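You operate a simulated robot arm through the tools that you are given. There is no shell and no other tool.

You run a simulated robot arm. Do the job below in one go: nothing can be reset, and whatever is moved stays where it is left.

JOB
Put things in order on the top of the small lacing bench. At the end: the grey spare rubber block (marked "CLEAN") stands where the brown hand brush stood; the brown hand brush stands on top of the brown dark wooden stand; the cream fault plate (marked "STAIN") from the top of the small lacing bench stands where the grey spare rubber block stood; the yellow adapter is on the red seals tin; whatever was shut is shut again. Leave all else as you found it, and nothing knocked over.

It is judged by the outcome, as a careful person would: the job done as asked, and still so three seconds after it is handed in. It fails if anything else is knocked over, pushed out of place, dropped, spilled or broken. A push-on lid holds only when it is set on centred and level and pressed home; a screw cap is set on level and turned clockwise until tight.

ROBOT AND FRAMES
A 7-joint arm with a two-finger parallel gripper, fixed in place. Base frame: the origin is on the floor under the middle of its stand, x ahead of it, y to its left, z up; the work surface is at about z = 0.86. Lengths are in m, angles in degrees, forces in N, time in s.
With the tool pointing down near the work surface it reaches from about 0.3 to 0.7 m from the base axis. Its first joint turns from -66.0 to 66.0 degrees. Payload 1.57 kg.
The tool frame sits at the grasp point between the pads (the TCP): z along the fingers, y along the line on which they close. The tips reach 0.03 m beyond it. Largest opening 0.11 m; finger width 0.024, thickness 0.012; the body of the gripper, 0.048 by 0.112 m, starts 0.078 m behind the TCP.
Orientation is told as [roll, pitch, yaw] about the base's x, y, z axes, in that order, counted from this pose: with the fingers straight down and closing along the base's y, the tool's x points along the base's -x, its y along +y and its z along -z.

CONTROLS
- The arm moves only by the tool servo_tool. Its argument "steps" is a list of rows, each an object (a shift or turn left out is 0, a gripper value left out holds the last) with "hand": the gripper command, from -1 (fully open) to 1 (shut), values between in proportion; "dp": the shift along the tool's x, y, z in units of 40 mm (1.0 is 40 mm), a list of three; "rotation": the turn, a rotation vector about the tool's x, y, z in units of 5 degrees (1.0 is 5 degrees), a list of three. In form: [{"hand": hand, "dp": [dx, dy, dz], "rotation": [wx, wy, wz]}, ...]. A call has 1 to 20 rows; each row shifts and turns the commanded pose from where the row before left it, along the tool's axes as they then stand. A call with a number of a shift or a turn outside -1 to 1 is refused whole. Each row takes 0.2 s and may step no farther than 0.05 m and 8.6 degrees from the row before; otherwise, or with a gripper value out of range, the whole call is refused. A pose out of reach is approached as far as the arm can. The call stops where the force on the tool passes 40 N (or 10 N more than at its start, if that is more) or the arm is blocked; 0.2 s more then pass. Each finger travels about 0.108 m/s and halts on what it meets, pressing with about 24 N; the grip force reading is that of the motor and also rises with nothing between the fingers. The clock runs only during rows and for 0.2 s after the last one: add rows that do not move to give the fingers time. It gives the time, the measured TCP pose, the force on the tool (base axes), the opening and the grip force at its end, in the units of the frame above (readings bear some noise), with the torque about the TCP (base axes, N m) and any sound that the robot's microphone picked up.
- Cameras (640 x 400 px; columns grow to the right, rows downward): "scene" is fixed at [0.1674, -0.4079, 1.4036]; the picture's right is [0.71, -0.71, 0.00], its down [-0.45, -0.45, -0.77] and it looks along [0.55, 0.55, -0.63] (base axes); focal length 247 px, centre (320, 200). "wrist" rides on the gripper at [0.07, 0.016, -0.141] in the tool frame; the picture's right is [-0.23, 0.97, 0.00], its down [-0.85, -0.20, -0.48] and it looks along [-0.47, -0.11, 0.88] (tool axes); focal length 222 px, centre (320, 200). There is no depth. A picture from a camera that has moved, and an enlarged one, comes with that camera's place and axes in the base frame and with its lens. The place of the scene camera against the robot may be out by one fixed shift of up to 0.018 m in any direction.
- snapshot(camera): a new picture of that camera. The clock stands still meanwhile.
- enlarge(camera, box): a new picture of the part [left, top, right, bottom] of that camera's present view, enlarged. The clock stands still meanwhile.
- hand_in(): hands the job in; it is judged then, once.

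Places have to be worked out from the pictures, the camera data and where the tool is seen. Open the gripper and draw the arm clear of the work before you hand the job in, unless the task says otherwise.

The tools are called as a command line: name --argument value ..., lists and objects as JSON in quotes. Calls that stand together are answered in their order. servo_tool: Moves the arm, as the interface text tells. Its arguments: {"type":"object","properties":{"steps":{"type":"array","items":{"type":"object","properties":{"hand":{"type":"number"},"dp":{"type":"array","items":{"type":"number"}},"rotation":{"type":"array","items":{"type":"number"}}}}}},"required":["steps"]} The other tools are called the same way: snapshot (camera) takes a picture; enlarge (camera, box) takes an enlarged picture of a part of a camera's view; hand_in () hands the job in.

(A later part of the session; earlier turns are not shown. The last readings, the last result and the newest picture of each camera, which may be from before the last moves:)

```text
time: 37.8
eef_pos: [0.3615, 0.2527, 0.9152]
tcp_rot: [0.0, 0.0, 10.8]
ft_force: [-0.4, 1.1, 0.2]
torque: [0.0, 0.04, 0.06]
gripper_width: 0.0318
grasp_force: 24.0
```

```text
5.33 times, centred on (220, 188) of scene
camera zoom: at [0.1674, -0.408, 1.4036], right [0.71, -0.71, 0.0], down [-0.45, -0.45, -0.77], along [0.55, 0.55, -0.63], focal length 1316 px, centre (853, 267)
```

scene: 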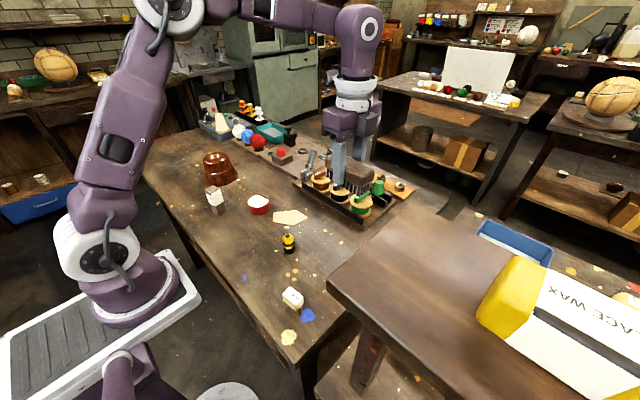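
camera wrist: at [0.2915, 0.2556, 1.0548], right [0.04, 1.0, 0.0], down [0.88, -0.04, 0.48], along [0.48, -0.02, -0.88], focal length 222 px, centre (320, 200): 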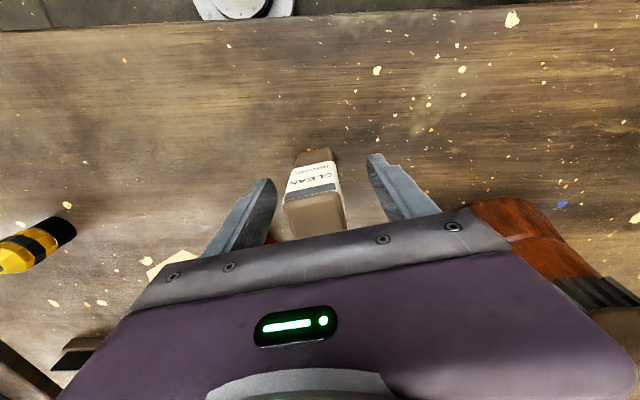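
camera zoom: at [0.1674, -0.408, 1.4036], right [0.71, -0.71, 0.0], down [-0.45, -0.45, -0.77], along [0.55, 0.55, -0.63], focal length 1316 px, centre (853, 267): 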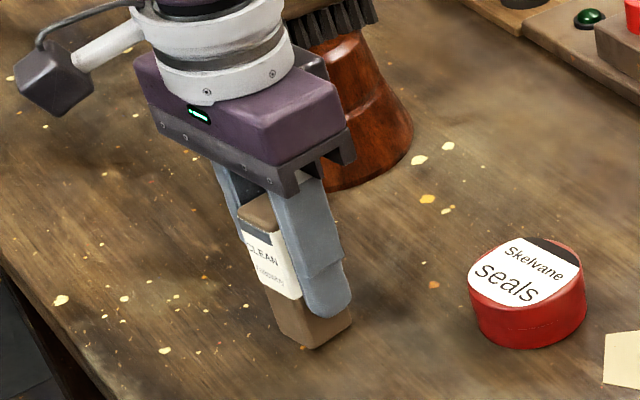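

Held at 0.0318 m; the block's old spot is (0.3615, 0.251). I lift it clear and carry it over to the brush's old spot, keeping its orientation.

servo_tool --steps '[{"dp": [0, 0, -0.3]}, {"dp": [0, 0, -0.7]}, {"dp": [0, 0, -1]}, {"dp": [0, 0, -1]}, {"dp": [0, 0, -1]}, {"dp": [0, 0, -0.6]}, {}]'

servo_tool --steps '[{"dp": [-0.181, -0.8425, 0]}, {"dp": [-0.181, -0.8425, 0]}, {"dp": [-0.181, -0.8425, 0]}, {"dp": [-0.181, -0.8425, 0]}, {"dp": [-0.181, -0.8425, 0]}, {"dp": [-0.181, -0.8425, 0]}, {"dp": [-0.181, -0.8425, 0]}, {"dp": [-0.181, -0.8425, 0]}, {"dp": [-0.181, -0.8425, 0]}, {"dp": [-0.181, -0.8425, 0]}, {"dp": [-0.181, -0.8425, 0]}, {"dp": [-0.181, -0.8425, 0]}, {}, {}]'

snapshot --camera "wrist"

snapshot --camera "scene"

```text
time: 39.4
eef_pos: [0.3613, 0.2516, 1.0993]
tcp_rot: [0.1, 0.0, 10.8]
ft_force: [0.0, 0.3, -1.1]
torque: [0.04, 0.01, 0.0]
gripper_width: 0.0316
grasp_force: 23.9
```

```text
time: 42.4
eef_pos: [0.5233, -0.1307, 1.0979]
tcp_rot: [0.1, 0.0, 10.8]
ft_force: [0.4, 0.7, -1.4]
torque: [0.0, -0.01, 0.0]
gripper_width: 0.0319
grasp_force: 23.9
```

```text
taken
camera wrist: at [0.4521, -0.1268, 1.2386], right [0.04, 1.0, 0.0], down [0.88, -0.04, 0.48], along [0.48, -0.02, -0.88], focal length 222 px, centre (320, 200)
```

wrist: 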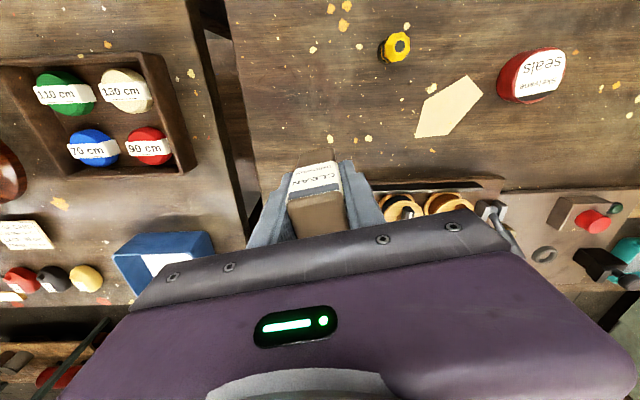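

```text
taken
```

scene: 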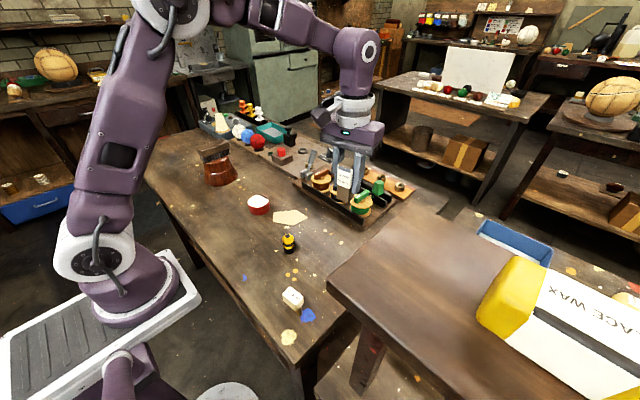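

Over the target (0.523, -0.130). I lower to about 1.5 cm above the bench.

servo_tool --steps '[{"dp": [0.01, 0, 1]}, {"dp": [0, 0, 1]}, {"dp": [0, 0, 1]}, {"dp": [0, 0, 0.8]}, {"dp": [0, 0, 0.4]}, {}]'

enlarge --camera "scene" --box '[280, 160, 440, 260]'

snapshot --camera "wrist"

```text
time: 43.8
eef_pos: [0.5213, -0.1298, 0.9314]
tcp_rot: [0.1, 0.0, 10.8]
ft_force: [0.3, 0.4, -0.8]
torque: [-0.02, 0.01, 0.03]
gripper_width: 0.0318
grasp_force: 23.6
```

```text
4.00 times, centred on (360, 210) of scene
camera zoom: at [0.1674, -0.408, 1.4036], right [0.71, -0.71, 0.0], down [-0.45, -0.45, -0.77], along [0.55, 0.55, -0.63], focal length 987 px, centre (160, 160)
```

zoom: 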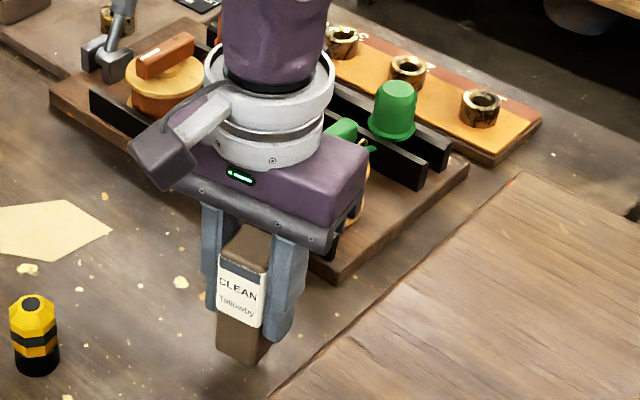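

```text
taken
camera wrist: at [0.4514, -0.1267, 1.0709], right [0.04, 1.0, 0.0], down [0.88, -0.04, 0.48], along [0.48, -0.02, -0.88], focal length 222 px, centre (320, 200)
```

wrist: 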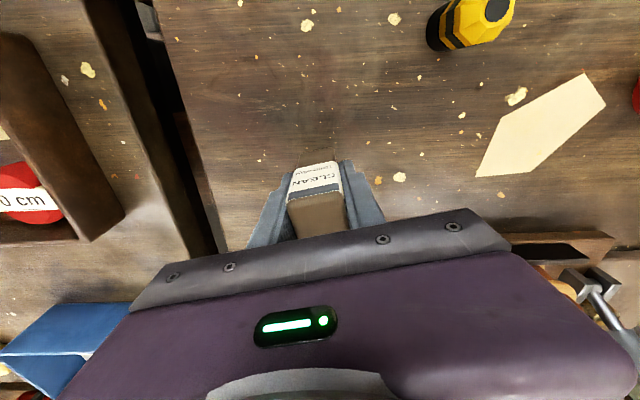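

Block is upright about 15 mm above the bench. I lower the last bit in small steps watching force.

servo_tool --steps '[{"dp": [0, 0, 0.15]}, {"dp": [0, 0, 0.15]}, {}]'

servo_tool --steps '[{"dp": [0, 0, 0.06]}, {}]'

servo_tool --steps '[{"dp": [0, 0, 0.04]}, {}]'

```text
time: 44.6
eef_pos: [0.5209, -0.1287, 0.9192]
tcp_rot: [0.0, 0.0, 10.8]
ft_force: [0.9, 0.7, -1.4]
torque: [0.0, 0.0, 0.0]
gripper_width: 0.0319
grasp_force: 24.0
```

```text
time: 45.2
eef_pos: [0.5207, -0.1305, 0.9164]
tcp_rot: [0.1, 0.0, 10.8]
ft_force: [0.1, -1.0, -1.8]
torque: [0.02, 0.01, 0.0]
gripper_width: 0.0319
grasp_force: 23.8
```

```text
time: 45.8
eef_pos: [0.5212, -0.1292, 0.9154]
tcp_rot: [0.0, 0.0, 10.8]
ft_force: [0.6, 0.1, 0.8]
torque: [-0.01, 0.01, -0.05]
gripper_width: 0.0317
grasp_force: 24.1
```

Force just turned positive at z 0.9154, so the block touches the bench. I press a hair more and open gently.

servo_tool --steps '[{"dp": [0, 0, 0.02]}, {}]'

servo_tool --steps '[{"hand": 0.35}, {"hand": 0.25}, {"hand": 0.1}, {"hand": -0.15}, {}]'

enlarge --camera "scene" --box '[280, 160, 440, 260]'

enlarge --camera "wrist" --box '[240, 120, 400, 220]'

```text
time: 46.4
eef_pos: [0.5216, -0.1291, 0.915]
tcp_rot: [0.1, -0.2, 10.9]
ft_force: [-4.1, 1.7, 20.9]
torque: [0.08, 0.25, 0.03]
gripper_width: 0.0319
grasp_force: 24.4
```

```text
time: 47.6
eef_pos: [0.5225, -0.1296, 0.9138]
tcp_rot: [0.0, -0.1, 10.7]
ft_force: [0.8, -0.7, 0.0]
torque: [0.01, 0.01, -0.02]
gripper_width: 0.0628
grasp_force: 0.1
```

```text
4.00 times, centred on (360, 210) of scene
camera zoom: at [0.1674, -0.4079, 1.4036], right [0.71, -0.71, 0.0], down [-0.45, -0.45, -0.77], along [0.55, 0.55, -0.63], focal length 987 px, centre (160, 160)
```

zoom: 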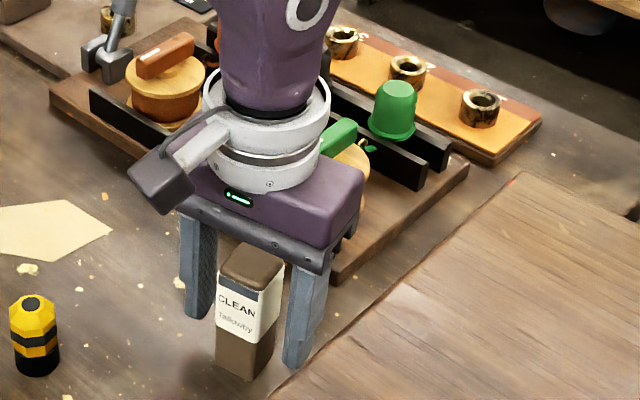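

```text
4.00 times, centred on (320, 170) of wrist
camera zoom: at [0.4516, -0.1262, 1.0543], right [0.04, 1.0, 0.0], down [0.88, -0.04, 0.48], along [0.48, -0.02, -0.88], focal length 888 px, centre (320, 320)
```

zoom: 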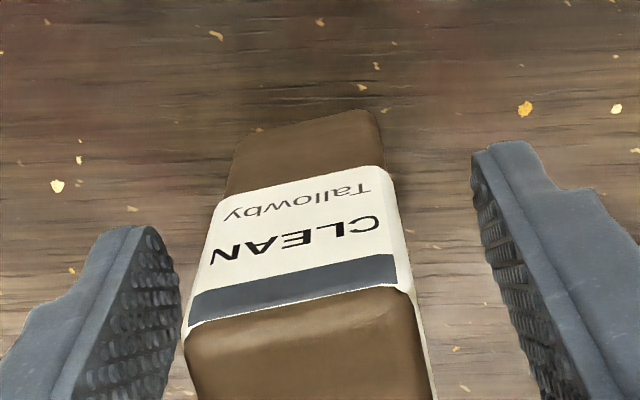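

The block stands free and upright at the brush's old spot. I lift straight up and move to view the STAIN plate.

servo_tool --steps '[{"dp": [0, 0, -0.5]}, {"dp": [0, 0, -1]}, {"dp": [0, 0, -1]}, {"dp": [0, 0, -1]}, {"dp": [0, 0, -0.7]}, {}]'

enlarge --camera "scene" --box '[280, 160, 440, 260]'

```text
time: 49.0
eef_pos: [0.52, -0.1299, 1.0822]
tcp_rot: [0.0, 0.0, 10.9]
ft_force: [0.0, 0.7, 0.6]
torque: [-0.04, 0.02, -0.03]
gripper_width: 0.0637
grasp_force: 0.1
```

```text
4.00 times, centred on (360, 210) of scene
camera zoom: at [0.1674, -0.4079, 1.4036], right [0.71, -0.71, 0.0], down [-0.45, -0.45, -0.77], along [0.55, 0.55, -0.63], focal length 987 px, centre (160, 160)
```

zoom: 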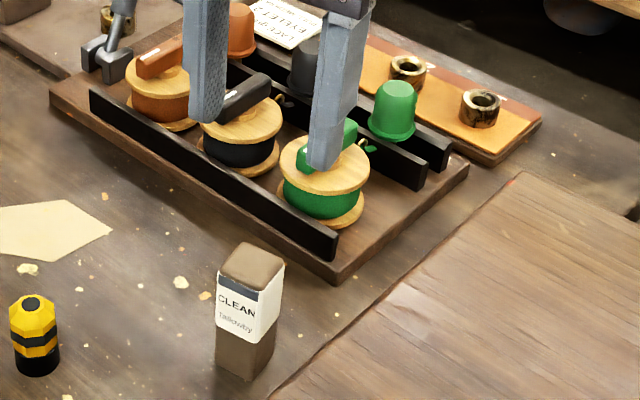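

Block stands well. Now I move to above the STAIN plate near (0.33, -0.18) and look at it closely.

servo_tool --steps '[{"dp": [0.92, -0.03, -0.09]}, {"dp": [0.92, -0.03, -0.09]}, {"dp": [0.92, -0.03, -0.09]}, {"dp": [0.92, -0.03, -0.09]}, {"dp": [0.92, -0.03, -0.09]}, {}, {}]'

snapshot --camera "wrist"

enlarge --camera "wrist" --box '[230, 90, 390, 190]'

enlarge --camera "scene" --box '[260, 275, 340, 325]'

```text
time: 50.6
eef_pos: [0.341, -0.1708, 1.1008]
tcp_rot: [-0.1, 0.0, 10.8]
ft_force: [-0.1, -0.3, 0.1]
torque: [0.01, 0.03, -0.04]
gripper_width: 0.0635
grasp_force: 0.1
```

```text
taken
camera wrist: at [0.2713, -0.167, 1.241], right [0.04, 1.0, 0.0], down [0.88, -0.04, 0.48], along [0.48, -0.02, -0.88], focal length 222 px, centre (320, 200)
```

wrist: 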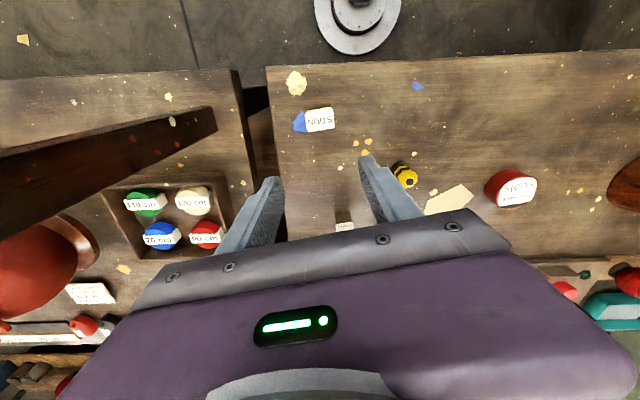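

```text
4.00 times, centred on (310, 140) of wrist
camera zoom: at [0.2713, -0.167, 1.241], right [0.04, 1.0, 0.0], down [0.88, -0.04, 0.48], along [0.48, -0.02, -0.88], focal length 888 px, centre (360, 440)
```

zoom: 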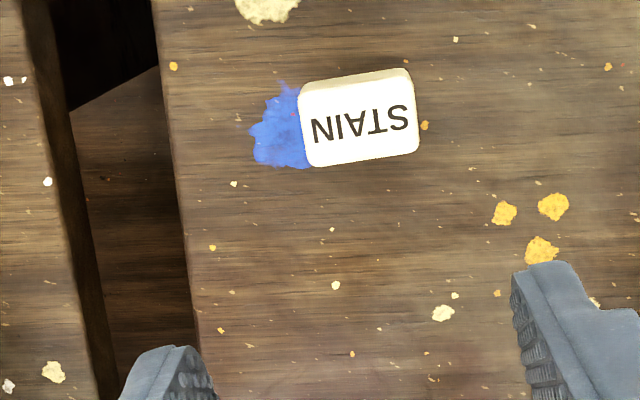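

```text
8.00 times, centred on (300, 300) of scene
camera zoom: at [0.1673, -0.408, 1.4036], right [0.71, -0.71, 0.0], down [-0.45, -0.45, -0.77], along [0.55, 0.55, -0.63], focal length 1974 px, centre (480, -600)
```

zoom: 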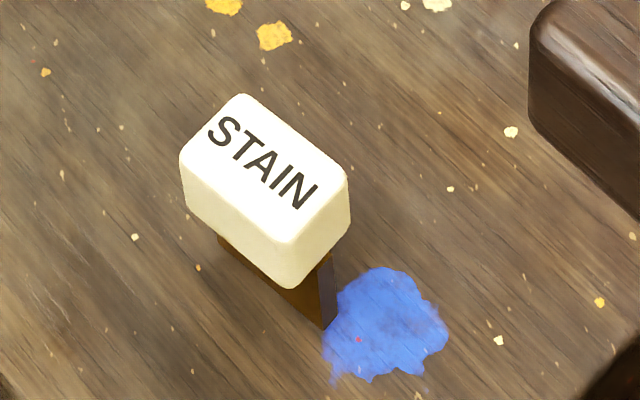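

The plate is a cream cap on a thin brown foot, centre (0.322, -0.169), top z ≈ 0.927, about 0.036 (y) × 0.023 (x), turned about +6°. I align and descend to just above its top to check.

servo_tool --steps '[{"hand": -0.3, "rotation": [0, 0, 0.96]}, {"dp": [0.467, 0.094, 0]}, {"dp": [0, 0, 1]}, {"dp": [0, 0, 1]}, {"dp": [0, 0, 1]}, {"dp": [0, 0, 0.3]}, {}]'

snapshot --camera "wrist"

enlarge --camera "wrist" --box '[240, 120, 400, 220]'

enlarge --camera "scene" --box '[240, 250, 368, 330]'

```text
time: 52.2
eef_pos: [0.3233, -0.1692, 0.9672]
tcp_rot: [0.1, -0.1, 6.0]
ft_force: [-0.2, 0.1, 0.8]
torque: [0.04, 0.03, -0.01]
gripper_width: 0.0716
grasp_force: 0.1
```

```text
taken
camera wrist: at [0.2534, -0.1596, 1.108], right [0.12, 0.99, 0.0], down [0.87, -0.11, 0.48], along [0.47, -0.06, -0.88], focal length 222 px, centre (320, 200)
```

wrist: 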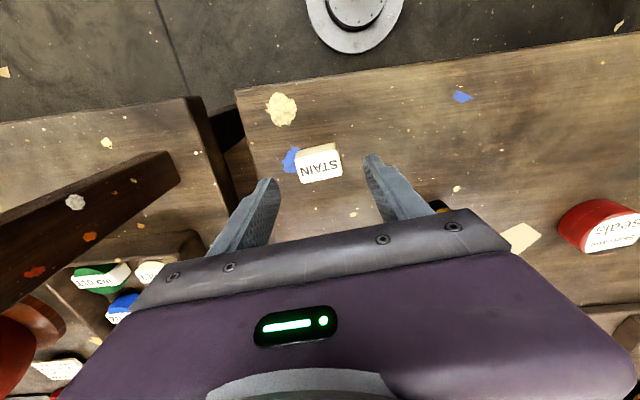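

```text
4.00 times, centred on (320, 170) of wrist
camera zoom: at [0.2534, -0.1596, 1.108], right [0.12, 0.99, 0.0], down [0.87, -0.11, 0.48], along [0.47, -0.06, -0.88], focal length 888 px, centre (320, 320)
```

zoom: 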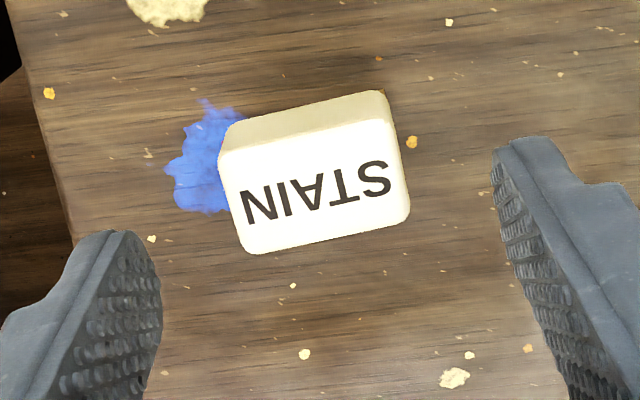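

```text
5.00 times, centred on (304, 290) of scene
camera zoom: at [0.1674, -0.408, 1.4036], right [0.71, -0.71, 0.0], down [-0.45, -0.45, -0.77], along [0.55, 0.55, -0.63], focal length 1234 px, centre (400, -250)
```

zoom: 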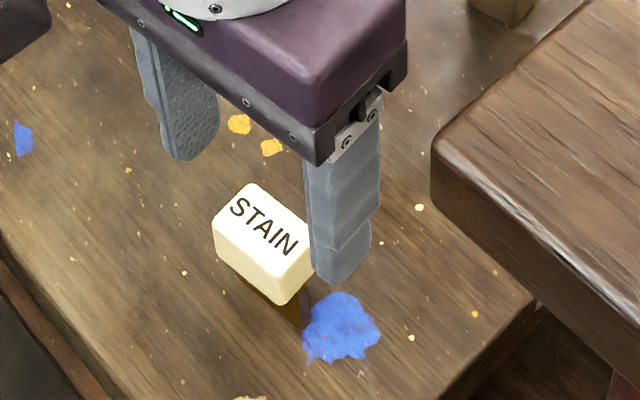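

The plate is centred between the fingers (0.321, -0.169). I descend to z ≈ 0.902 so the pads cover the cap and the foot, then close.

servo_tool --steps '[{"dp": [0.02, 0, 0.8]}, {"dp": [0, 0, 0.5]}, {"dp": [0, 0, 0.33]}, {}]'

enlarge --camera "wrist" --box '[240, 140, 400, 240]'

enlarge --camera "scene" --box '[240, 250, 368, 330]'

```text
time: 53.2
eef_pos: [0.3228, -0.1684, 0.9009]
tcp_rot: [0.1, 0.1, 6.0]
ft_force: [-0.1, 0.2, -0.5]
torque: [0.0, -0.01, 0.01]
gripper_width: 0.0715
grasp_force: 0.1
```

```text
4.00 times, centred on (320, 190) of wrist
camera zoom: at [0.2526, -0.1589, 1.0422], right [0.12, 0.99, 0.0], down [0.87, -0.11, 0.48], along [0.47, -0.06, -0.88], focal length 888 px, centre (320, 240)
```

zoom: 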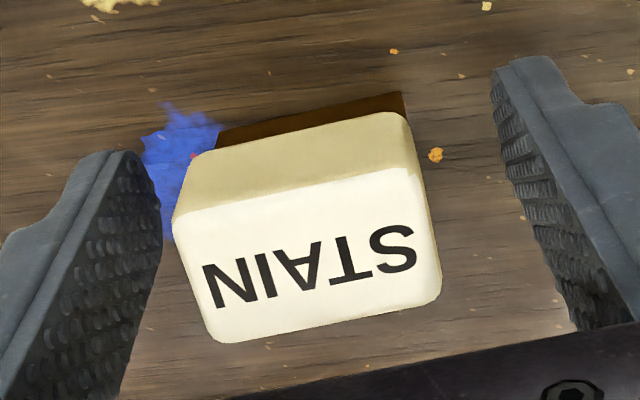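

```text
5.00 times, centred on (304, 290) of scene
camera zoom: at [0.1674, -0.408, 1.4036], right [0.71, -0.71, 0.0], down [-0.45, -0.45, -0.77], along [0.55, 0.55, -0.63], focal length 1234 px, centre (400, -250)
```

zoom: 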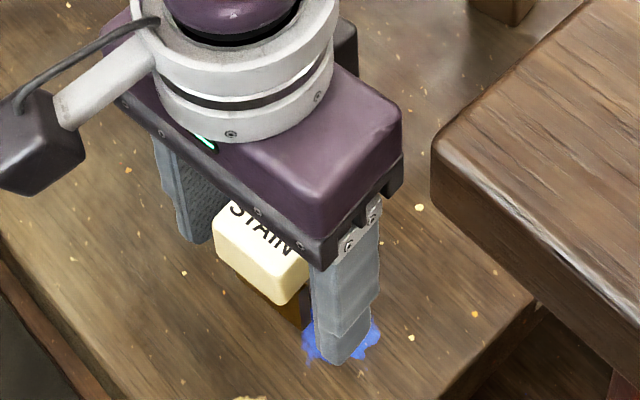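

The plate's cap and foot sit between the pads. I close the gripper on it.

servo_tool --steps '[{"hand": 0, "dp": [0.04, 0, 0]}, {"hand": 0.2}, {"hand": 1}, {}, {}]'

enlarge --camera "wrist" --box '[240, 140, 400, 240]'

```text
time: 54.4
eef_pos: [0.3208, -0.1692, 0.9029]
tcp_rot: [0.0, -0.1, 6.0]
ft_force: [1.5, -0.2, 0.9]
torque: [0.03, -0.04, -0.02]
gripper_width: 0.0394
grasp_force: 23.8
```

```text
4.00 times, centred on (320, 190) of wrist
camera zoom: at [0.2511, -0.1591, 1.0426], right [0.12, 0.99, 0.0], down [0.87, -0.11, 0.48], along [0.47, -0.06, -0.88], focal length 888 px, centre (320, 240)
```

zoom: 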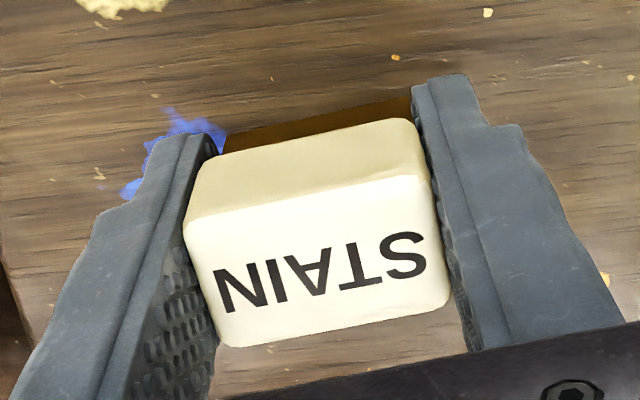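

Gripped at 0.0394 m. I lift gently a few cm and check that the brown foot comes along.

servo_tool --steps '[{"dp": [0, 0, -0.3]}, {"dp": [0, 0, -0.6]}, {"dp": [0, 0, -0.6]}, {}]'

enlarge --camera "scene" --box '[240, 250, 368, 330]'

enlarge --camera "wrist" --box '[200, 60, 440, 210]'

```text
time: 55.4
eef_pos: [0.3196, -0.1678, 0.9631]
tcp_rot: [0.0, 0.1, 6.0]
ft_force: [-0.6, -0.9, -0.7]
torque: [-0.02, 0.0, 0.02]
gripper_width: 0.0395
grasp_force: 24.1
```

```text
5.00 times, centred on (304, 290) of scene
camera zoom: at [0.1674, -0.4079, 1.4036], right [0.71, -0.71, 0.0], down [-0.45, -0.45, -0.77], along [0.55, 0.55, -0.63], focal length 1234 px, centre (400, -250)
```

zoom: 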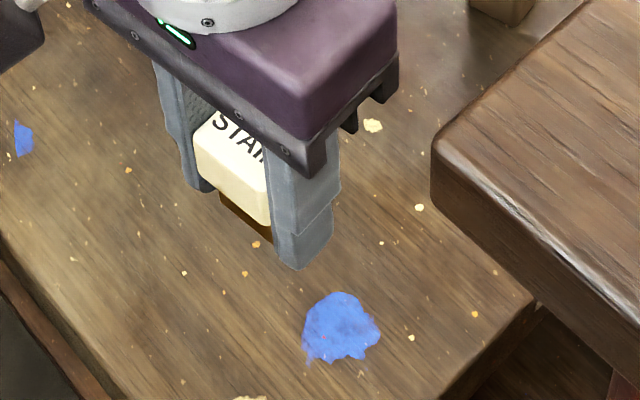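

```text
2.67 times, centred on (320, 135) of wrist
camera zoom: at [0.2507, -0.1583, 1.1026], right [0.12, 0.99, 0.0], down [0.87, -0.11, 0.48], along [0.47, -0.06, -0.88], focal length 592 px, centre (320, 373)
```

zoom: 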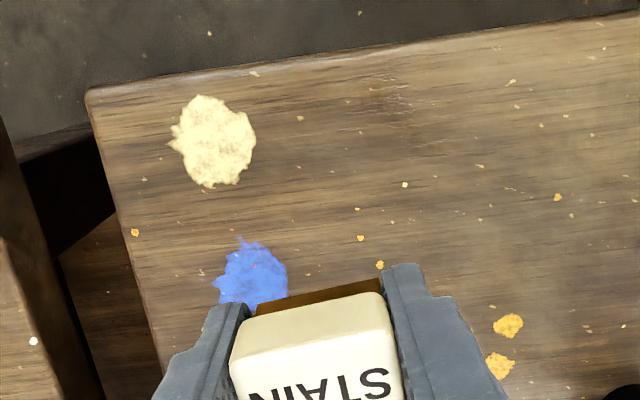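

The whole plate with its foot lifts together. I raise it further and carry it to the block's old spot (0.3615, 0.251).

servo_tool --steps '[{"dp": [0, 0, -1]}, {"dp": [0, 0, -1]}, {"dp": [0, 0, -0.6]}, {}, {"dp": [-0.176, 0.859, 0]}, {"dp": [-0.176, 0.859, 0]}, {"dp": [-0.176, 0.859, 0]}, {"dp": [-0.176, 0.859, 0]}, {"dp": [-0.176, 0.859, 0]}, {"dp": [-0.176, 0.859, 0]}, {"dp": [-0.176, 0.859, 0]}, {"dp": [-0.176, 0.859, 0]}, {"dp": [-0.176, 0.859, 0]}, {"dp": [-0.176, 0.859, 0]}, {"dp": [-0.176, 0.859, 0]}, {"dp": [-0.176, 0.859, 0]}, {}, {}]'

snapshot --camera "wrist"

snapshot --camera "scene"

```text
time: 59.2
eef_pos: [0.3621, 0.2516, 1.0676]
tcp_rot: [0.1, 0.0, 6.0]
ft_force: [0.6, 0.3, -0.2]
torque: [-0.02, -0.02, 0.02]
gripper_width: 0.0396
grasp_force: 23.9
```

```text
taken
camera wrist: at [0.2917, 0.2606, 1.208], right [0.12, 0.99, 0.0], down [0.87, -0.11, 0.48], along [0.47, -0.06, -0.88], focal length 222 px, centre (320, 200)
```

wrist: 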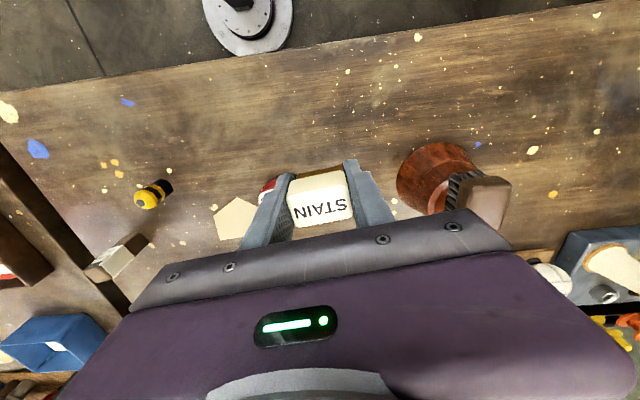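

```text
taken
```

scene: 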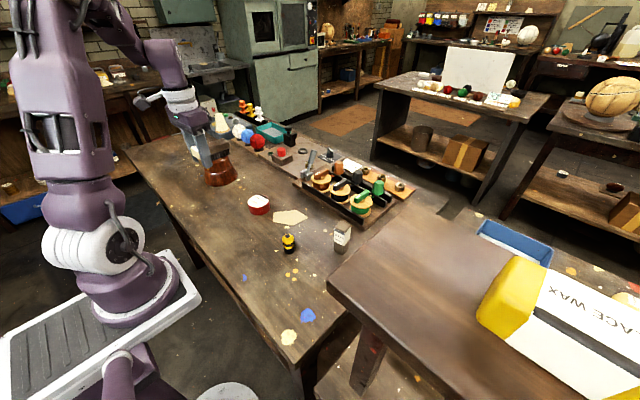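

Over the block's old spot. I lower to about 1.3 cm above the bench.

servo_tool --steps '[{"dp": [0.01, 0, 1]}, {"dp": [0, 0, 1]}, {"dp": [0, 0, 1]}, {"dp": [0, 0, 0.5]}, {"dp": [0, 0, 0.3]}, {}]'

enlarge --camera "scene" --box '[160, 150, 280, 225]'

servo_tool --steps '[{"dp": [0, 0, 0.15]}, {"dp": [0, 0, 0.08]}, {}]'

```text
time: 60.6
eef_pos: [0.3619, 0.2514, 0.9141]
tcp_rot: [0.1, 0.0, 6.0]
ft_force: [-0.1, -0.5, -1.3]
torque: [0.03, 0.0, 0.0]
gripper_width: 0.0395
grasp_force: 23.7
```

```text
5.33 times, centred on (220, 188) of scene
camera zoom: at [0.1674, -0.4079, 1.4036], right [0.71, -0.71, 0.0], down [-0.45, -0.45, -0.77], along [0.55, 0.55, -0.63], focal length 1316 px, centre (853, 267)
```

zoom: 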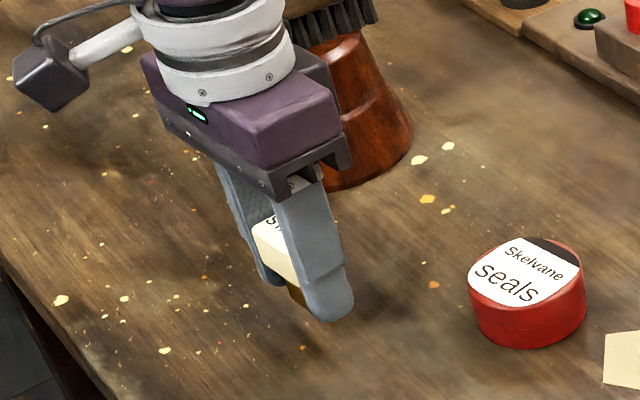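

```text
time: 61.4
eef_pos: [0.3612, 0.2521, 0.9047]
tcp_rot: [0.0, 0.0, 6.0]
ft_force: [-0.6, -0.2, -1.0]
torque: [0.01, 0.02, 0.02]
gripper_width: 0.0396
grasp_force: 24.2
```

Still free at z 0.905. I continue down a millimetre or so at a time.

servo_tool --steps '[{"dp": [0, 0, 0.04]}, {}]'

servo_tool --steps '[{"dp": [0, 0, 0.03]}, {}]'

```text
time: 62.0
eef_pos: [0.3615, 0.2515, 0.9038]
tcp_rot: [0.0, 0.1, 6.1]
ft_force: [-0.4, 0.1, -1.0]
torque: [-0.01, 0.02, 0.06]
gripper_width: 0.0397
grasp_force: 23.8
```

```text
time: 62.6
eef_pos: [0.3614, 0.2521, 0.9026]
tcp_rot: [-0.1, 0.0, 6.0]
ft_force: [-1.0, -0.9, 8.4]
torque: [-0.09, 0.04, 0.0]
gripper_width: 0.0397
grasp_force: 23.6
```

Contact at z 0.9026 (8 N). I open slowly and check that the plate stands.

servo_tool --steps '[{"hand": 0.26}, {"hand": 0.2}, {"hand": 0.1}, {"hand": -0.1}, {}, {}]'

enlarge --camera "wrist" --box '[240, 140, 400, 240]'

enlarge --camera "scene" --box '[160, 150, 280, 225]'

```text
time: 64.0
eef_pos: [0.3609, 0.2516, 0.9035]
tcp_rot: [0.0, 0.0, 5.9]
ft_force: [-1.4, -0.6, 0.8]
torque: [0.01, 0.0, 0.01]
gripper_width: 0.0603
grasp_force: 0.1
```

```text
4.00 times, centred on (320, 190) of wrist
camera zoom: at [0.2915, 0.2605, 1.0424], right [0.12, 0.99, 0.0], down [0.87, -0.11, 0.48], along [0.47, -0.06, -0.88], focal length 888 px, centre (320, 240)
```

zoom: 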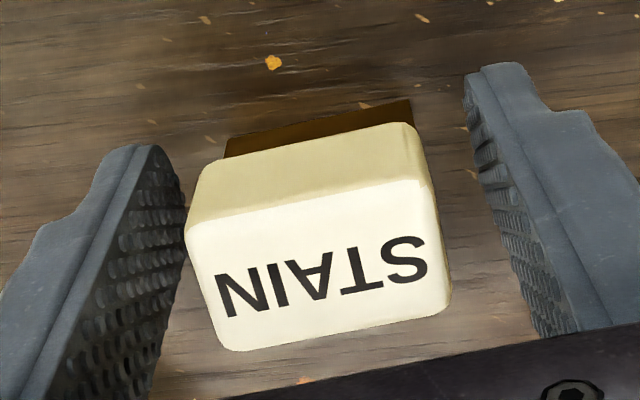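

```text
5.33 times, centred on (220, 188) of scene
camera zoom: at [0.1674, -0.4079, 1.4036], right [0.71, -0.71, 0.0], down [-0.45, -0.45, -0.77], along [0.55, 0.55, -0.63], focal length 1316 px, centre (853, 267)
```

zoom: 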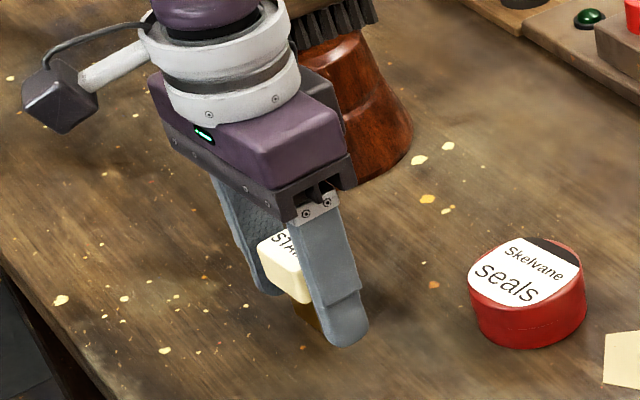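

The plate stands upright on its foot. I lift straight up clear of it and check.

servo_tool --steps '[{"dp": [0, 0, -0.4]}, {"dp": [0, 0, -0.8]}, {"dp": [0, 0, -1]}, {"dp": [0, 0, -1]}, {"dp": [0, 0, -1]}, {}]'

enlarge --camera "scene" --box '[170, 140, 330, 240]'

snapshot --camera "wrist"

```text
time: 65.4
eef_pos: [0.3603, 0.2517, 1.0716]
tcp_rot: [0.0, 0.1, 6.0]
ft_force: [0.1, 0.2, -0.5]
torque: [0.01, 0.02, -0.03]
gripper_width: 0.0602
grasp_force: 0.0
```

```text
4.00 times, centred on (250, 190) of scene
camera zoom: at [0.1673, -0.408, 1.4036], right [0.71, -0.71, 0.0], down [-0.45, -0.45, -0.77], along [0.55, 0.55, -0.63], focal length 987 px, centre (600, 240)
```

zoom: 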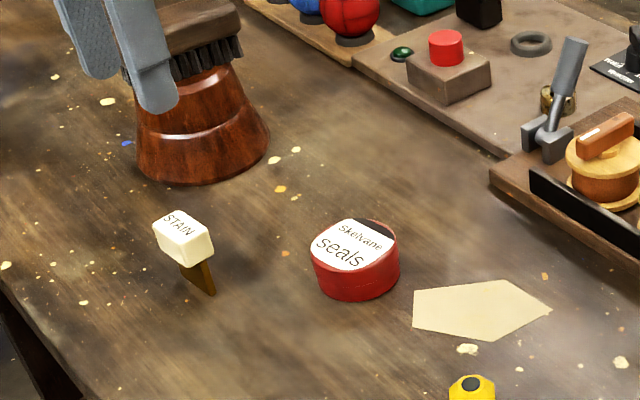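

```text
taken
camera wrist: at [0.2919, 0.2605, 1.2117], right [0.12, 0.99, 0.0], down [0.87, -0.11, 0.48], along [0.47, -0.06, -0.88], focal length 222 px, centre (320, 200)
```

wrist: 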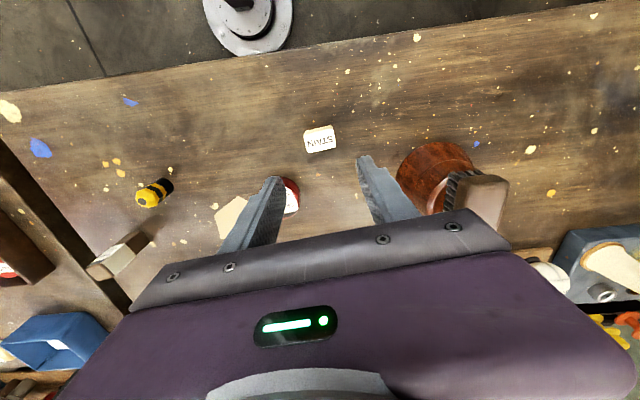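

The plate stands well at the block's old spot. Next I look at the tin from closer above.

servo_tool --steps '[{"rotation": [0, 0, 1]}, {"rotation": [0, 0, 0.2]}, {"dp": [-0.6, -0.8, 0]}, {"dp": [-0.6, -0.8, 0]}, {"dp": [-0.2, -0.4, 0]}, {}]'

snapshot --camera "wrist"

enlarge --camera "wrist" --box '[240, 100, 400, 200]'

enlarge --camera "scene" --box '[235, 180, 283, 210]'

enlarge --camera "scene" --box '[265, 225, 313, 255]'

```text
time: 66.8
eef_pos: [0.4174, 0.1707, 1.0698]
tcp_rot: [0.1, -0.1, 0.0]
ft_force: [0.7, 0.3, 0.2]
torque: [-0.02, 0.02, 0.02]
gripper_width: 0.0606
grasp_force: 0.1
```

```text
taken
camera wrist: at [0.3491, 0.1877, 1.2105], right [0.23, 0.97, 0.0], down [0.85, -0.2, 0.48], along [0.47, -0.11, -0.88], focal length 222 px, centre (320, 200)
```

wrist: 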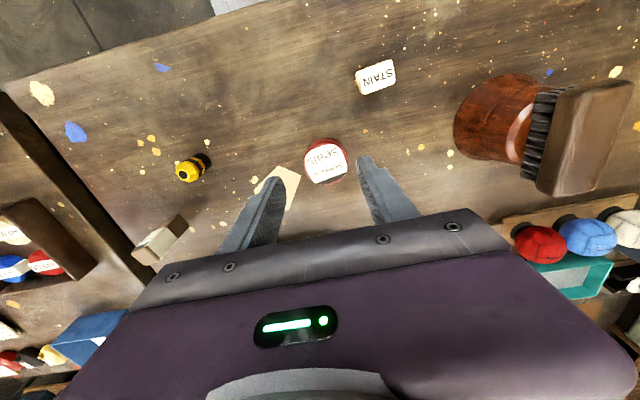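

```text
4.00 times, centred on (320, 150) of wrist
camera zoom: at [0.3491, 0.1877, 1.2105], right [0.23, 0.97, 0.0], down [0.85, -0.2, 0.48], along [0.47, -0.11, -0.88], focal length 888 px, centre (320, 400)
```

zoom: 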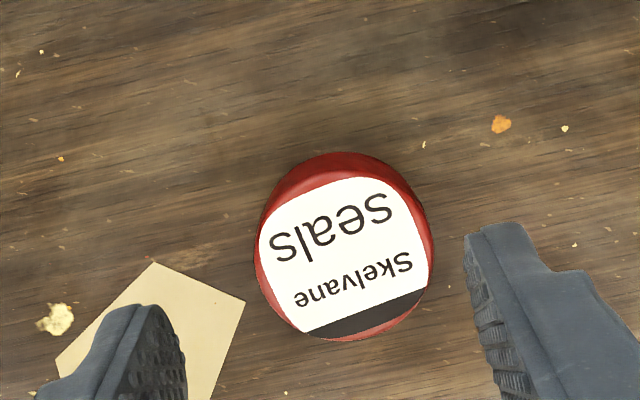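

```text
13.33 times, centred on (259, 195) of scene
camera zoom: at [0.1674, -0.408, 1.4036], right [0.71, -0.71, 0.0], down [-0.45, -0.45, -0.77], along [0.55, 0.55, -0.63], focal length 3291 px, centre (1133, 267)
```

zoom: 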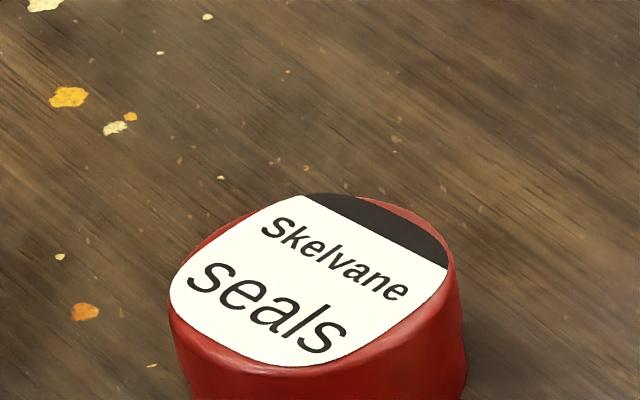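

```text
13.33 times, centred on (289, 240) of scene
camera zoom: at [0.1674, -0.408, 1.4036], right [0.71, -0.71, 0.0], down [-0.45, -0.45, -0.77], along [0.55, 0.55, -0.63], focal length 3291 px, centre (733, -333)
```

zoom: 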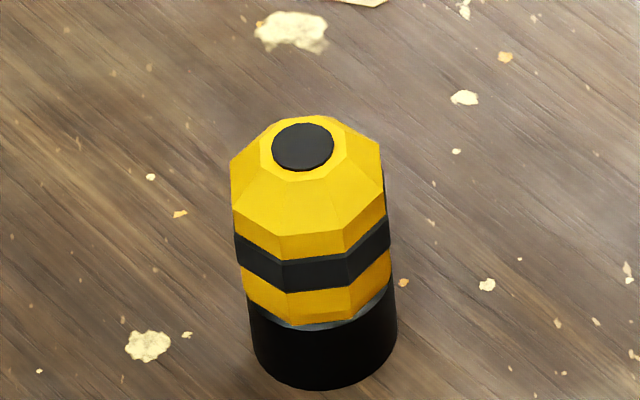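

The tin is shut with a flat labelled lid, centre about (0.461, 0.1705), top z ≈ 0.895, ⌀ 0.066. The adapter is near (0.422, -0.029), ⌀ ~0.03, ~0.057 tall. I move above the adapter.

servo_tool --steps '[{"dp": [-0.023, -0.997, 0]}, {"dp": [-0.023, -0.997, 0]}, {"dp": [-0.023, -0.997, 0]}, {"dp": [-0.023, -0.997, 0]}, {"dp": [-0.023, -0.997, 0]}, {}, {}]'

snapshot --camera "wrist"

enlarge --camera "wrist" --box '[240, 110, 400, 210]'

```text
time: 68.4
eef_pos: [0.4206, -0.0293, 1.0702]
tcp_rot: [0.1, 0.0, -0.1]
ft_force: [0.3, 0.2, -0.4]
torque: [0.04, 0.02, -0.01]
gripper_width: 0.0604
grasp_force: 0.0
```

```text
taken
camera wrist: at [0.3528, -0.0125, 1.2106], right [0.23, 0.97, 0.0], down [0.85, -0.2, 0.48], along [0.47, -0.11, -0.88], focal length 222 px, centre (320, 200)
```

wrist: 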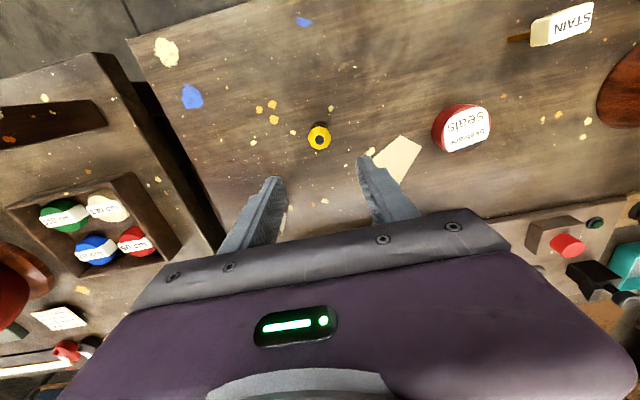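

```text
4.00 times, centred on (320, 160) of wrist
camera zoom: at [0.3528, -0.0125, 1.2106], right [0.23, 0.97, 0.0], down [0.85, -0.2, 0.48], along [0.47, -0.11, -0.88], focal length 888 px, centre (320, 360)
```

zoom: 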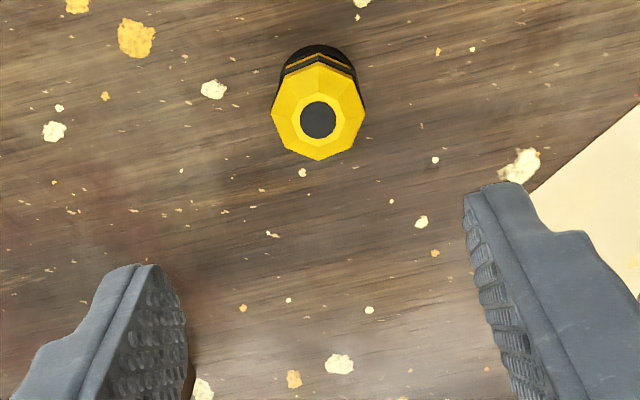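

The adapter top centre is (0.422, -0.0296), its octagon flats align at about yaw +9°. I turn, descend partway and check.

servo_tool --steps '[{"rotation": [0, 0, -1], "dp": [-0.03, 0, 0]}, {"rotation": [0, 0, -0.84]}, {"dp": [0, 0, 1]}, {"dp": [0, 0, 1]}, {"dp": [0, 0, 0.8]}, {}]'

enlarge --camera "wrist" --box '[240, 120, 400, 220]'

enlarge --camera "scene" --box '[240, 190, 368, 270]'

```text
time: 69.8
eef_pos: [0.4214, -0.0291, 0.9579]
tcp_rot: [-0.1, -0.1, 9.3]
ft_force: [0.4, -0.4, 0.4]
torque: [-0.02, 0.01, -0.03]
gripper_width: 0.0605
grasp_force: 0.0
```

```text
4.00 times, centred on (320, 170) of wrist
camera zoom: at [0.3517, -0.0234, 1.0986], right [0.07, 1.0, 0.0], down [0.88, -0.06, 0.48], along [0.48, -0.03, -0.88], focal length 888 px, centre (320, 320)
```

zoom: 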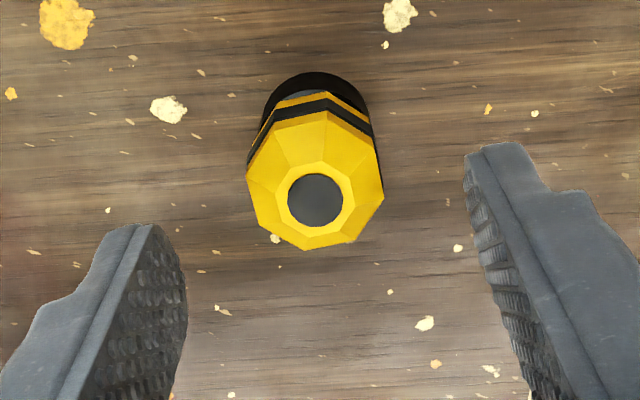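

```text
5.00 times, centred on (304, 230) of scene
camera zoom: at [0.1674, -0.4079, 1.4036], right [0.71, -0.71, 0.0], down [-0.45, -0.45, -0.77], along [0.55, 0.55, -0.63], focal length 1234 px, centre (400, 50)
```

zoom: 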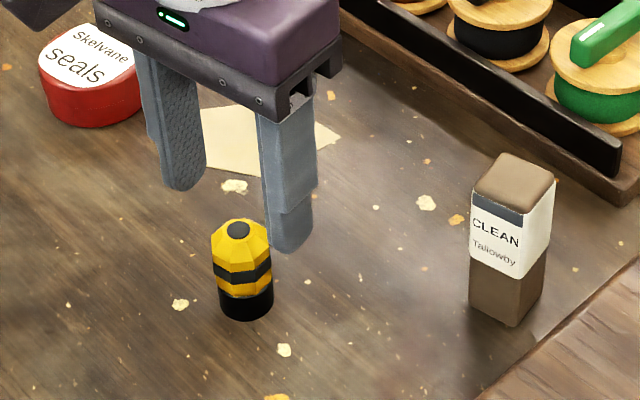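

Centred within 2 mm. I descend to z ≈ 0.898 and close on the adapter.

servo_tool --steps '[{"dp": [0.02, -0.03, 0.6]}, {"dp": [0, 0, 0.6]}, {"dp": [0, 0, 0.3]}, {}]'

servo_tool --steps '[{"hand": 0.1}, {"hand": 0.3}, {"hand": 1}, {}, {}]'

enlarge --camera "wrist" --box '[240, 120, 400, 220]'

enlarge --camera "scene" --box '[240, 190, 368, 270]'

```text
time: 70.8
eef_pos: [0.4208, -0.0294, 0.8981]
tcp_rot: [0.1, 0.0, 9.2]
ft_force: [0.3, 0.3, 0.4]
torque: [0.01, -0.03, 0.0]
gripper_width: 0.0604
grasp_force: 0.2
```

```text
time: 72.0
eef_pos: [0.4219, -0.0297, 0.8978]
tcp_rot: [0.0, 0.0, 9.2]
ft_force: [0.4, -0.3, 0.2]
torque: [0.0, -0.04, 0.02]
gripper_width: 0.0293
grasp_force: 24.1
```

```text
4.00 times, centred on (320, 170) of wrist
camera zoom: at [0.3514, -0.024, 1.0387], right [0.07, 1.0, 0.0], down [0.88, -0.06, 0.48], along [0.48, -0.03, -0.88], focal length 888 px, centre (320, 320)
```

zoom: 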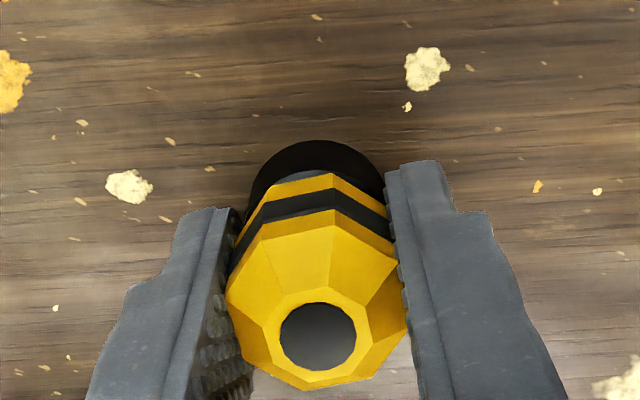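

```text
5.00 times, centred on (304, 230) of scene
camera zoom: at [0.1674, -0.408, 1.4036], right [0.71, -0.71, 0.0], down [-0.45, -0.45, -0.77], along [0.55, 0.55, -0.63], focal length 1234 px, centre (400, 50)
```

zoom: 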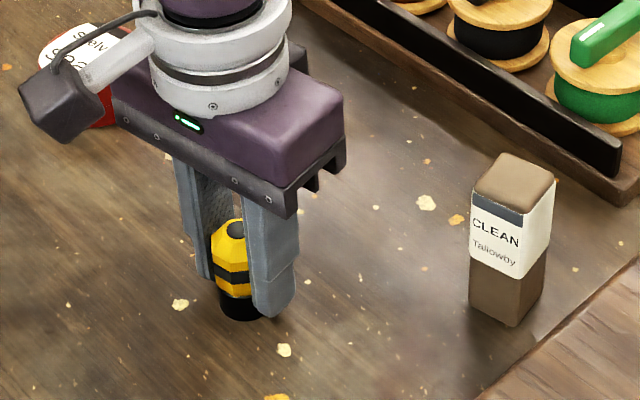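

Gripped at 0.0293 m, upright. I lift and carry it over to the tin.

servo_tool --steps '[{"dp": [0, 0, -0.3]}, {"dp": [0, 0, -0.8]}, {"dp": [0, 0, -1]}, {"dp": [0, 0, -1]}, {"dp": [0, 0, -0.9]}, {}, {"dp": [-0.296, 0.797, 0]}, {"dp": [-0.296, 0.797, 0]}, {"dp": [-0.296, 0.797, 0]}, {"dp": [-0.296, 0.797, 0]}, {"dp": [-0.296, 0.797, 0]}, {"dp": [-0.296, 0.797, 0]}, {}, {}]'

snapshot --camera "wrist"

enlarge --camera "scene" --box '[200, 140, 328, 220]'

```text
time: 75.0
eef_pos: [0.4593, 0.1712, 1.0583]
tcp_rot: [0.0, 0.0, 9.2]
ft_force: [0.1, -0.2, -1.2]
torque: [0.0, 0.02, -0.01]
gripper_width: 0.0292
grasp_force: 24.7
```

```text
taken
camera wrist: at [0.3902, 0.1761, 1.1992], right [0.07, 1.0, 0.0], down [0.88, -0.06, 0.48], along [0.48, -0.03, -0.88], focal length 222 px, centre (320, 200)
```

wrist: 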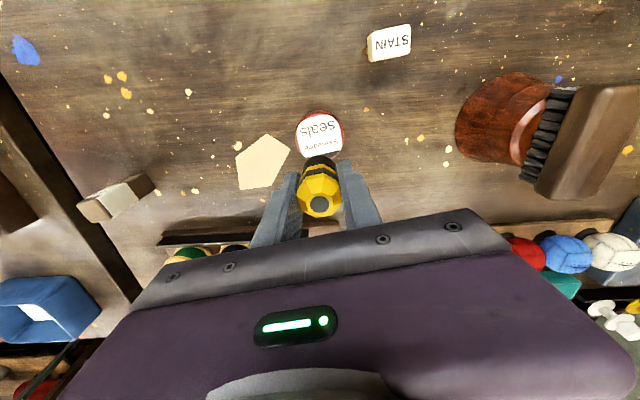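

```text
5.00 times, centred on (264, 180) of scene
camera zoom: at [0.1674, -0.4079, 1.4036], right [0.71, -0.71, 0.0], down [-0.45, -0.45, -0.77], along [0.55, 0.55, -0.63], focal length 1234 px, centre (600, 300)
```

zoom: 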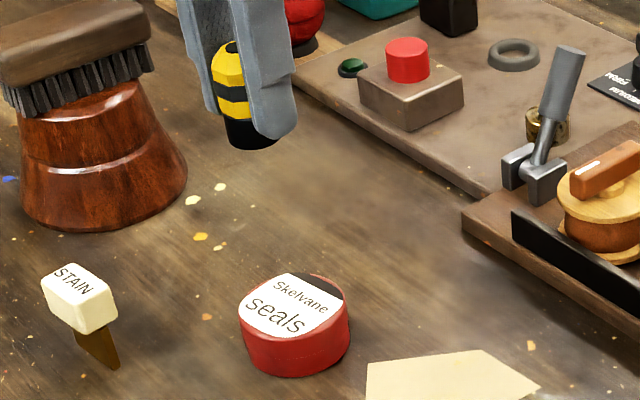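

Alignment is close; I zoom on the tin in the wrist view to refine its centre.

enlarge --camera "wrist" --box '[272, 100, 368, 160]'

enlarge --camera "scene" --box '[235, 185, 283, 215]'

```text
6.67 times, centred on (320, 130) of wrist
camera zoom: at [0.3902, 0.1761, 1.1992], right [0.07, 1.0, 0.0], down [0.88, -0.06, 0.48], along [0.48, -0.03, -0.88], focal length 1481 px, centre (320, 667)
```

zoom: 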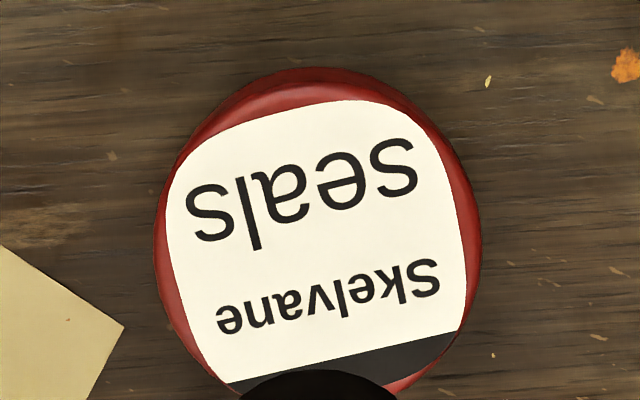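

```text
13.33 times, centred on (259, 200) of scene
camera zoom: at [0.1674, -0.4079, 1.4036], right [0.71, -0.71, 0.0], down [-0.45, -0.45, -0.77], along [0.55, 0.55, -0.63], focal length 3291 px, centre (1133, 200)
```

zoom: 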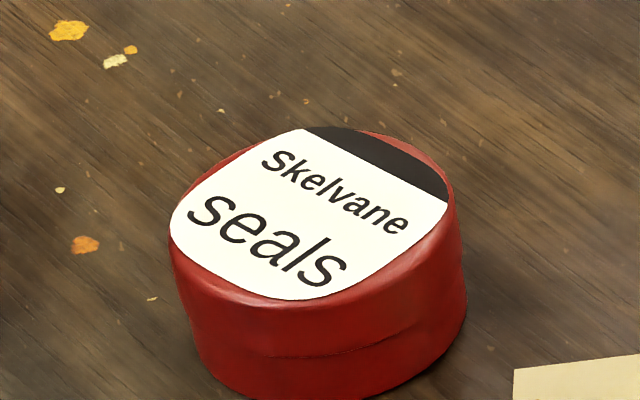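

The tin centre is about (0.460, 0.170). I nudge 1–2 mm and lower to about 2 cm above the lid.

servo_tool --steps '[{"dp": [-0.03, -0.04, 0]}, {"dp": [0, 0, 0.9]}, {"dp": [0, 0, 0.9]}, {"dp": [0, 0, 0.6]}, {}]'

enlarge --camera "scene" --box '[220, 160, 300, 210]'

enlarge --camera "wrist" --box '[240, 110, 400, 210]'

```text
time: 76.2
eef_pos: [0.4626, 0.1679, 0.9622]
tcp_rot: [0.0, 0.0, 9.2]
ft_force: [0.8, 0.1, -0.8]
torque: [0.01, 0.01, 0.02]
gripper_width: 0.0291
grasp_force: 25.0
```

```text
8.00 times, centred on (260, 185) of scene
camera zoom: at [0.1674, -0.4079, 1.4036], right [0.71, -0.71, 0.0], down [-0.45, -0.45, -0.77], along [0.55, 0.55, -0.63], focal length 1974 px, centre (800, 320)
```

zoom: 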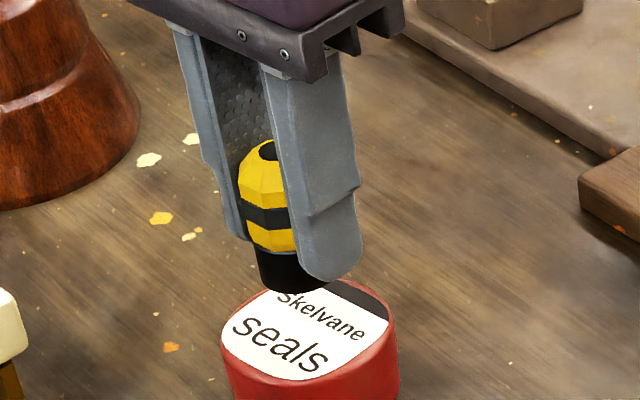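

```text
4.00 times, centred on (320, 160) of wrist
camera zoom: at [0.3924, 0.1743, 1.1024], right [0.07, 1.0, 0.0], down [0.88, -0.06, 0.48], along [0.48, -0.03, -0.88], focal length 888 px, centre (320, 360)
```

zoom: 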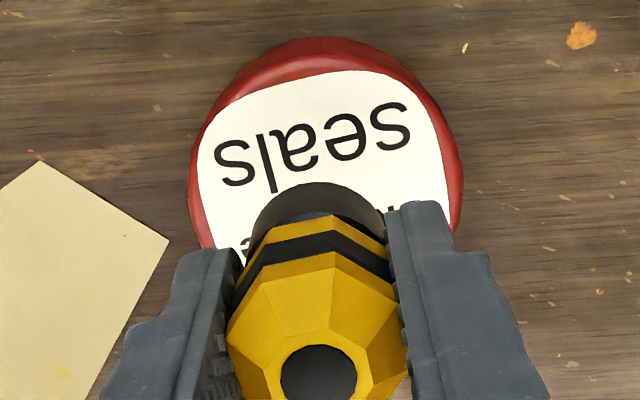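

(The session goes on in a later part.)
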